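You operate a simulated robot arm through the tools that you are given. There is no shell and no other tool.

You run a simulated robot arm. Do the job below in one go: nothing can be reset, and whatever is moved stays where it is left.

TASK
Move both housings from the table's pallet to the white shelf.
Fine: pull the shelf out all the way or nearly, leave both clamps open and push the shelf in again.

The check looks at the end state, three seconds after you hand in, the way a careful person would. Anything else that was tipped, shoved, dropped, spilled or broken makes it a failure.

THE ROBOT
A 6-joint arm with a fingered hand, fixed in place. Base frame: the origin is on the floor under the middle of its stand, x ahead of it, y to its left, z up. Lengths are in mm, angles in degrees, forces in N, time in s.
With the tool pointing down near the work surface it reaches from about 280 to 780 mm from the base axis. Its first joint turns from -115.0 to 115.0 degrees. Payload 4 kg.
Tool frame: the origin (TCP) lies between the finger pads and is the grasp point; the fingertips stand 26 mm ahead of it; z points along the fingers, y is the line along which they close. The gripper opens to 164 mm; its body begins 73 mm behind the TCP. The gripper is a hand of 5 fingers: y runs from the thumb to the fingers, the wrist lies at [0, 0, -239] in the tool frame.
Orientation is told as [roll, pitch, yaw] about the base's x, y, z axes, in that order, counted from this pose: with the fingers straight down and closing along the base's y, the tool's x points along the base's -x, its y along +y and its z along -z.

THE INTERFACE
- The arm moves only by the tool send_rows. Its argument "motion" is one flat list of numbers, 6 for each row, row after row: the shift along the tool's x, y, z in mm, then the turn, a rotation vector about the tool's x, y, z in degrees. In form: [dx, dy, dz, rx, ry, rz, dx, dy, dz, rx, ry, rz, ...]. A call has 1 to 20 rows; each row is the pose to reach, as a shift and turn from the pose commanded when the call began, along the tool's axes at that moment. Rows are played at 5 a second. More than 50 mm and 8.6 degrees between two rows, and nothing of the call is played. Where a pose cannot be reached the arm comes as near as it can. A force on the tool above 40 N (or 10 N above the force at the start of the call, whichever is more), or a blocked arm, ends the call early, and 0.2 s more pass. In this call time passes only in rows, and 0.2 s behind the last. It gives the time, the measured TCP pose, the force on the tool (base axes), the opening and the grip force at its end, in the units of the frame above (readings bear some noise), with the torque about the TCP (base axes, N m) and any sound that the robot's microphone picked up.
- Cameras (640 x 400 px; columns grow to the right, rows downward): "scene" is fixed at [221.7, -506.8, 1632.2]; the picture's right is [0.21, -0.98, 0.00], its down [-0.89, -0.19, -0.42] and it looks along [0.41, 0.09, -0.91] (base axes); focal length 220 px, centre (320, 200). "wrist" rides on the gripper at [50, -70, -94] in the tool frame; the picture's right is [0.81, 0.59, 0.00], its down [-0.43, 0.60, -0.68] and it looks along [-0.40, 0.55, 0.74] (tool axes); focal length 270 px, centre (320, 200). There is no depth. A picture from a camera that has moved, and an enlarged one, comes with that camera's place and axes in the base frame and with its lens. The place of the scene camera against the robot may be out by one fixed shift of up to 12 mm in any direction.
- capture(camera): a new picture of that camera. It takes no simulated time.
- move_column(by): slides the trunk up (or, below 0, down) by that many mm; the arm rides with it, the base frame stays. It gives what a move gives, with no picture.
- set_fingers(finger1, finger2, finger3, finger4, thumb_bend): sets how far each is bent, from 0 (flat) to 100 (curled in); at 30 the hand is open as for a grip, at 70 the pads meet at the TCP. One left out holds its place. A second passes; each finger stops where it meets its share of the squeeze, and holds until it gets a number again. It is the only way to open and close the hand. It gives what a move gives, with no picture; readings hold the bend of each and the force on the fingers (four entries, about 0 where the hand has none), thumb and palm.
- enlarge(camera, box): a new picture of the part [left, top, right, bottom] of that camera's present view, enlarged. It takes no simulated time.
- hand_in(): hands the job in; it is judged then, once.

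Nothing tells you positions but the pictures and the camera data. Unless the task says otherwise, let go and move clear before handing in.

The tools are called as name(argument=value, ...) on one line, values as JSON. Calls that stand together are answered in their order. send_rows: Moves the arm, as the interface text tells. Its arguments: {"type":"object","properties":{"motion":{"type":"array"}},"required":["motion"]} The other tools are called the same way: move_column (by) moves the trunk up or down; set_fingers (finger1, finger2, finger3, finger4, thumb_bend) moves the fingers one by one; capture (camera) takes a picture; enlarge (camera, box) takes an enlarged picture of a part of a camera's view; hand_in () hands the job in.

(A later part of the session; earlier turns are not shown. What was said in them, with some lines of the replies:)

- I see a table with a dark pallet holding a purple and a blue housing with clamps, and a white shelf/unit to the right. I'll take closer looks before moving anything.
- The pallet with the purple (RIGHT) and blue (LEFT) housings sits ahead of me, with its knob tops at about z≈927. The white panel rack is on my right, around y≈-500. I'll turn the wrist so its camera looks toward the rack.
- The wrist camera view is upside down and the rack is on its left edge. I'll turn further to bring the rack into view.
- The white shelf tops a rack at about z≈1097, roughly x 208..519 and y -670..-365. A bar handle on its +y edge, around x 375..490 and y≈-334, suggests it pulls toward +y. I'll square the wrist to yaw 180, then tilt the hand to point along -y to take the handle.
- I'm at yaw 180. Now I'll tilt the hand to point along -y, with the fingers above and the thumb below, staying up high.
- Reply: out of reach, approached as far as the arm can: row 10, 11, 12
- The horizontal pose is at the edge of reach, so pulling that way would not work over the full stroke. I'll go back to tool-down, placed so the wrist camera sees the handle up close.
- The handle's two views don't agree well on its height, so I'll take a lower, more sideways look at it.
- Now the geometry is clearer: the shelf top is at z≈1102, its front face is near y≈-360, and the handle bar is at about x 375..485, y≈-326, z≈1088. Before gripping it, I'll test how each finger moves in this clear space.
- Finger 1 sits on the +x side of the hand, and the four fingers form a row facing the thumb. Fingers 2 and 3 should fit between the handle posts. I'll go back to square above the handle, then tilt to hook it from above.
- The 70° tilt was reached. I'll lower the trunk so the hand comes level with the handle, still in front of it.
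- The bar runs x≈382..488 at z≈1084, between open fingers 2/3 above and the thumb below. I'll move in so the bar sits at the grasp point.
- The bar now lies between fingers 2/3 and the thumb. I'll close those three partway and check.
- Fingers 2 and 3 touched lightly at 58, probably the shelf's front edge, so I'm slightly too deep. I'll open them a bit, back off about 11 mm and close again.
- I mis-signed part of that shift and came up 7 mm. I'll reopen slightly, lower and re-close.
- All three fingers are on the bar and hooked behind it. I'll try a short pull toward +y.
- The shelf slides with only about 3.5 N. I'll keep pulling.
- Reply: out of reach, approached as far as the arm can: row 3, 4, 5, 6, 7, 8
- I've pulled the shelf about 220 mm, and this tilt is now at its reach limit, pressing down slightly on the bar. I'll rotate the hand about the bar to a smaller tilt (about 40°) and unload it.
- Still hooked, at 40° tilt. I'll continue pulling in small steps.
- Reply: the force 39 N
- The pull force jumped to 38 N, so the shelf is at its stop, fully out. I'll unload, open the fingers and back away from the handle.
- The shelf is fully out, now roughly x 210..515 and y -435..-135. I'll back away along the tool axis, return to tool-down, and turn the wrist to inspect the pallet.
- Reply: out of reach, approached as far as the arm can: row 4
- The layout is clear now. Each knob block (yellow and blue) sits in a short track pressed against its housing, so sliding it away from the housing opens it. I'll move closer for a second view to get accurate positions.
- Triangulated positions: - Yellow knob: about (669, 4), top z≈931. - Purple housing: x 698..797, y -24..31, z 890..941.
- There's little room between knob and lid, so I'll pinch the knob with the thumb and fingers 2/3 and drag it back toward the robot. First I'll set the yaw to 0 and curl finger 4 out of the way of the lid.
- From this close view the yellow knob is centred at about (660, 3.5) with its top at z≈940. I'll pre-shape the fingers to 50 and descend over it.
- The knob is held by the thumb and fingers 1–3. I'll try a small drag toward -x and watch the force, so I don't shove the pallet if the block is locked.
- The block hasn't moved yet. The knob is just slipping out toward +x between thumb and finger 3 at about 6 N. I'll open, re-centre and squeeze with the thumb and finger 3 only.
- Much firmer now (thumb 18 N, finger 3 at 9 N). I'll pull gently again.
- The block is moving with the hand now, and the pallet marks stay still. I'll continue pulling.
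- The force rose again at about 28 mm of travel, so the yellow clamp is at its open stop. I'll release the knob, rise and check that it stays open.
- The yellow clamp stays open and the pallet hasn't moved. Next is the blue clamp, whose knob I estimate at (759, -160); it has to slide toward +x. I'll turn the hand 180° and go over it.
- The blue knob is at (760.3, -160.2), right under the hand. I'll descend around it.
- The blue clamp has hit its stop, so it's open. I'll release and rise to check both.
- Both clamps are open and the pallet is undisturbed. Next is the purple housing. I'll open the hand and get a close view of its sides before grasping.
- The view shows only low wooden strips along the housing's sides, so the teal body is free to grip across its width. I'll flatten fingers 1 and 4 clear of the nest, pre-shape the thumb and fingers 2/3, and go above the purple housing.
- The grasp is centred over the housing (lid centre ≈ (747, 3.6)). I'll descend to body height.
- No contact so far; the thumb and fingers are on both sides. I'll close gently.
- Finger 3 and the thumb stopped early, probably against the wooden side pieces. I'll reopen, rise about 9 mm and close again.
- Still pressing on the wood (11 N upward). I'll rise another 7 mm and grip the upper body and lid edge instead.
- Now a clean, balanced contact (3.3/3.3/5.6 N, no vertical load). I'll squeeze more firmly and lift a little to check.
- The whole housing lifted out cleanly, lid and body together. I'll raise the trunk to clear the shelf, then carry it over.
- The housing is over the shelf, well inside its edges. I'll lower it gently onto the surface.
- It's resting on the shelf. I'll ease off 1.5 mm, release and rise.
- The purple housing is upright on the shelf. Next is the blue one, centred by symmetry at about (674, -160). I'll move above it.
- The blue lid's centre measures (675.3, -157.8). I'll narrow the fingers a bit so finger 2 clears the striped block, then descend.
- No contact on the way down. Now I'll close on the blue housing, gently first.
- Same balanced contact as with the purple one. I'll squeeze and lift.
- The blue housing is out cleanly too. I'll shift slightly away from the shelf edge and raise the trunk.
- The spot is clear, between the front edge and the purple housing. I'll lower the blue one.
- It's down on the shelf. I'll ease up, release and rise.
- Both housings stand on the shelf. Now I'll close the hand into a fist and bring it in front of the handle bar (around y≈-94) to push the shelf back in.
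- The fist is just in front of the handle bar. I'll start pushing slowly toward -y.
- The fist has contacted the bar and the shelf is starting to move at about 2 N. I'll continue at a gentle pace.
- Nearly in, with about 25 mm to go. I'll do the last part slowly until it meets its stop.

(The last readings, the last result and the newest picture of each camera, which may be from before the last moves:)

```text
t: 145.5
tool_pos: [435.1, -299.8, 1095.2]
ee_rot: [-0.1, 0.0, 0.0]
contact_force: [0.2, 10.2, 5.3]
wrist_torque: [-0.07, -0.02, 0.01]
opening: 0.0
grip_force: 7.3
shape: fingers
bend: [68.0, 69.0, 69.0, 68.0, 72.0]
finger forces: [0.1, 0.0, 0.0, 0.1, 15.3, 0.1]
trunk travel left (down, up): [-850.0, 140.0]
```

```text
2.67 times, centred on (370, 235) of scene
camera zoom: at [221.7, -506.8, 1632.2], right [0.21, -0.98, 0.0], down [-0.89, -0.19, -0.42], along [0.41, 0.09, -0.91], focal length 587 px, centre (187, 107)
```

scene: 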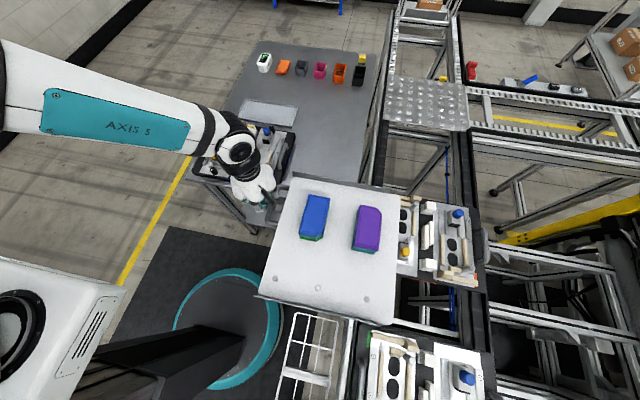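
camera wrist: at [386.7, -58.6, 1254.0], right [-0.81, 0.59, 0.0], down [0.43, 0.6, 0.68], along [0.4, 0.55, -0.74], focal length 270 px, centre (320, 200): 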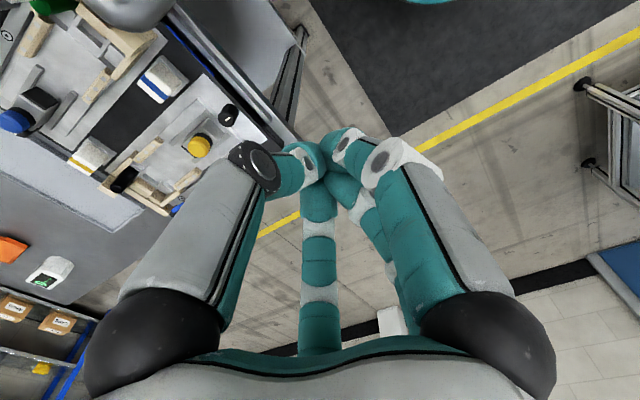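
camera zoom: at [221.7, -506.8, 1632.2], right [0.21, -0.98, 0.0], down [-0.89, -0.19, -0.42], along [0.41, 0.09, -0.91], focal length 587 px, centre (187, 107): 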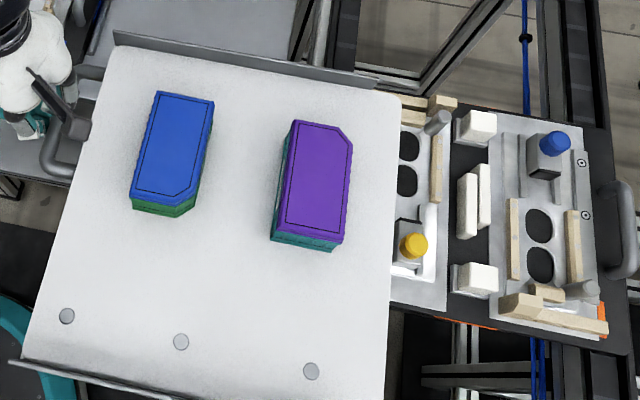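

The shelf is back exactly at its starting position, with both housings upright on it. I'll back away and rise clear.

send_rows(motion=[0, 10, 0, 0, 0, 0, 0, 30, 0, 0, 0, 0, 0, 60, 0, 0, 0, 0, 0, 95, -10, 0, 0, 0, 0, 130, -40, 0, 0, 0, 0, 160, -80, 0, 0, 0, 0, 190, -120, 0, 0, 0, -20, 215, -160, 0, 0, 0, -40, 240, -190, 0, 0, 0])

capture(camera="scene")

enlarge(camera="scene", box=[180, 100, 310, 200])

enlarge(camera="scene", box=[250, 160, 490, 310])

```text
refused: row 8 steps farther than a row can; nothing moved
```

```text
taken
```

scene: 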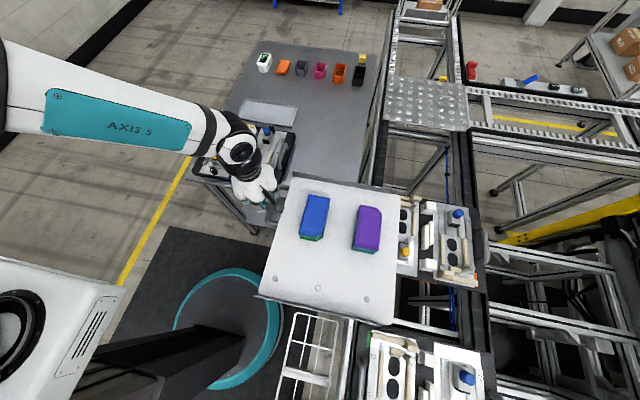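

```text
4.00 times, centred on (245, 150) of scene
camera zoom: at [221.7, -506.8, 1632.2], right [0.21, -0.98, 0.0], down [-0.89, -0.19, -0.42], along [0.41, 0.09, -0.91], focal length 881 px, centre (620, 400)
```

zoom: 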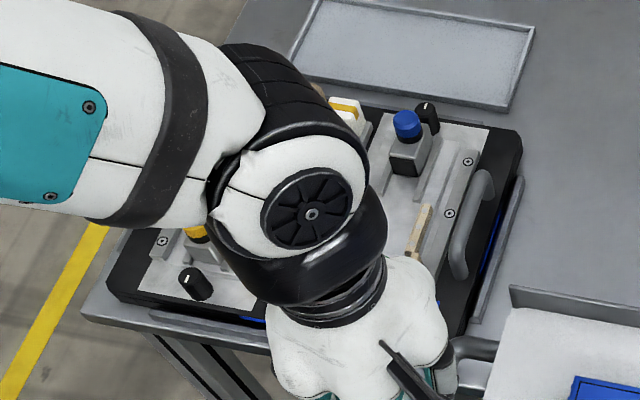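

```text
2.67 times, centred on (370, 235) of scene
camera zoom: at [221.7, -506.8, 1632.2], right [0.21, -0.98, 0.0], down [-0.89, -0.19, -0.42], along [0.41, 0.09, -0.91], focal length 587 px, centre (187, 107)
```

zoom: 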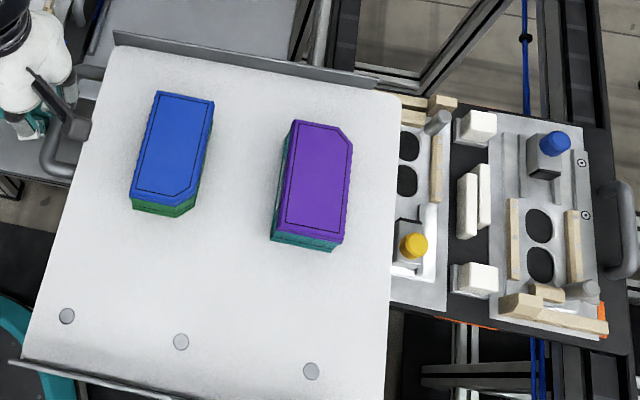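

That retreat was refused because one step was too long and nothing moved. I'll redo it with shorter steps.

send_rows(motion=[0, 10, 0, 0, 0, 0, 0, 30, 0, 0, 0, 0, 0, 55, 0, 0, 0, 0, 0, 85, -10, 0, 0, 0, 0, 110, -35, 0, 0, 0, 0, 135, -65, 0, 0, 0, 0, 160, -95, 0, 0, 0, 0, 185, -125, 0, 0, 0, 0, 210, -155, 0, 0, 0, 0, 235, -180, 0, 0, 0, 0, 260, -200, 0, 0, 0])

capture(camera="scene")

enlarge(camera="scene", box=[180, 100, 310, 200])

enlarge(camera="scene", box=[250, 160, 490, 310])

capture(camera="wrist")

```text
t: 147.9
tool_pos: [437.2, -40.1, 1294.0]
ee_rot: [-0.1, 0.0, -0.2]
contact_force: [0.0, 0.1, 0.6]
wrist_torque: [0.0, -0.01, 0.02]
opening: 0.0
grip_force: 0.0
shape: fingers
bend: [68.0, 69.0, 69.0, 68.0, 71.0]
finger forces: [0.1, 0.1, 0.0, 0.0, 0.0, 0.0]
trunk travel left (down, up): [-850.0, 140.0]
```

```text
taken
```

scene: 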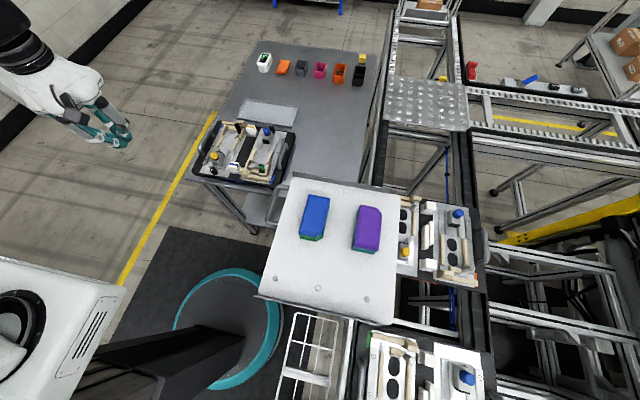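

```text
4.00 times, centred on (245, 150) of scene
camera zoom: at [221.7, -506.8, 1632.2], right [0.21, -0.98, 0.0], down [-0.89, -0.19, -0.42], along [0.41, 0.09, -0.91], focal length 881 px, centre (620, 400)
```

zoom: 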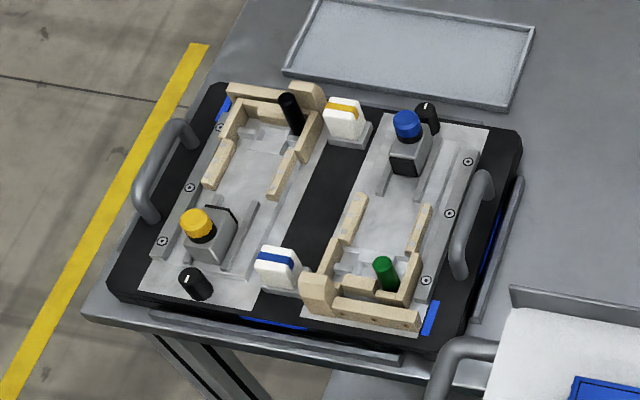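

```text
2.67 times, centred on (370, 235) of scene
camera zoom: at [221.7, -506.8, 1632.2], right [0.21, -0.98, 0.0], down [-0.89, -0.19, -0.42], along [0.41, 0.09, -0.91], focal length 587 px, centre (187, 107)
```

zoom: 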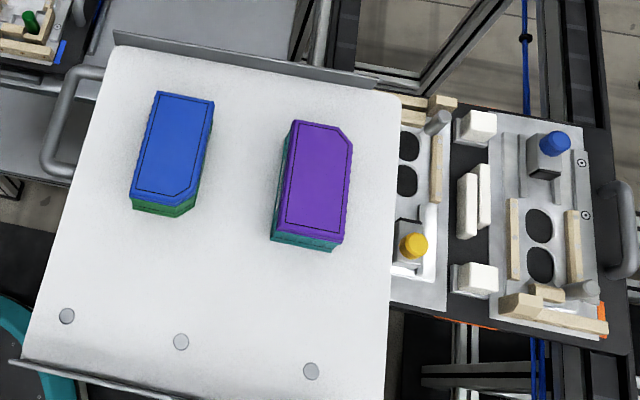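

```text
taken
camera wrist: at [387.4, -107.6, 1388.5], right [-0.81, 0.59, 0.0], down [0.43, 0.6, 0.68], along [0.4, 0.55, -0.74], focal length 270 px, centre (320, 200)
```

wrist: 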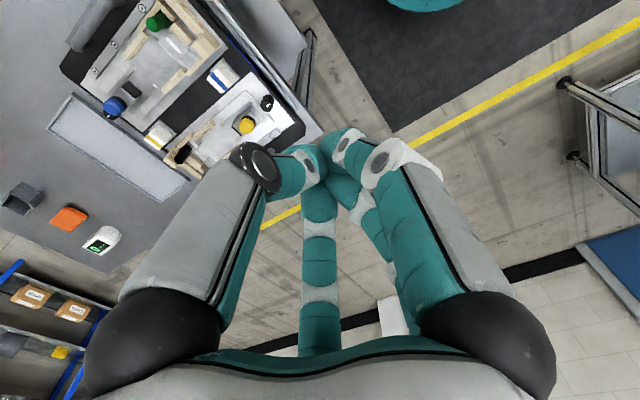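

Final check:
- **Housings:** both stand upright on the white shelf.
- **Shelf:** back in at its original position.
- **Clamps:** both knob blocks are slid open.
- **Surroundings:** the pallet and the other items haven't moved, and the arm is clear.

I'm handing in.

hand_in()

```text
The job is handed in.
```

The job is handed in: both housings are standing upright on the white shelf, and the shelf is pushed back in. I haven't seen a result from the check yet.

- **Shelf:** I pulled it out about 230 mm until it hit its stop. After loading, I pushed it back until it met resistance. In the final picture it sits where it started.
- **Clamps:** I slid both the yellow and blue knob blocks back to their stops, about 28 mm or a little more. They have stayed open.
- **Housings:** each came out of its nest with lid and body together. While closing on the purple one, the fingers pressed on the wooden side pieces of its nest twice (up to about 11 N), so I raised the grip each time. I saw no damage.
- **Everything else:** the pallet, the other items on the table and the other racks look unmoved compared with the starting pictures. The hand is clear of everything.
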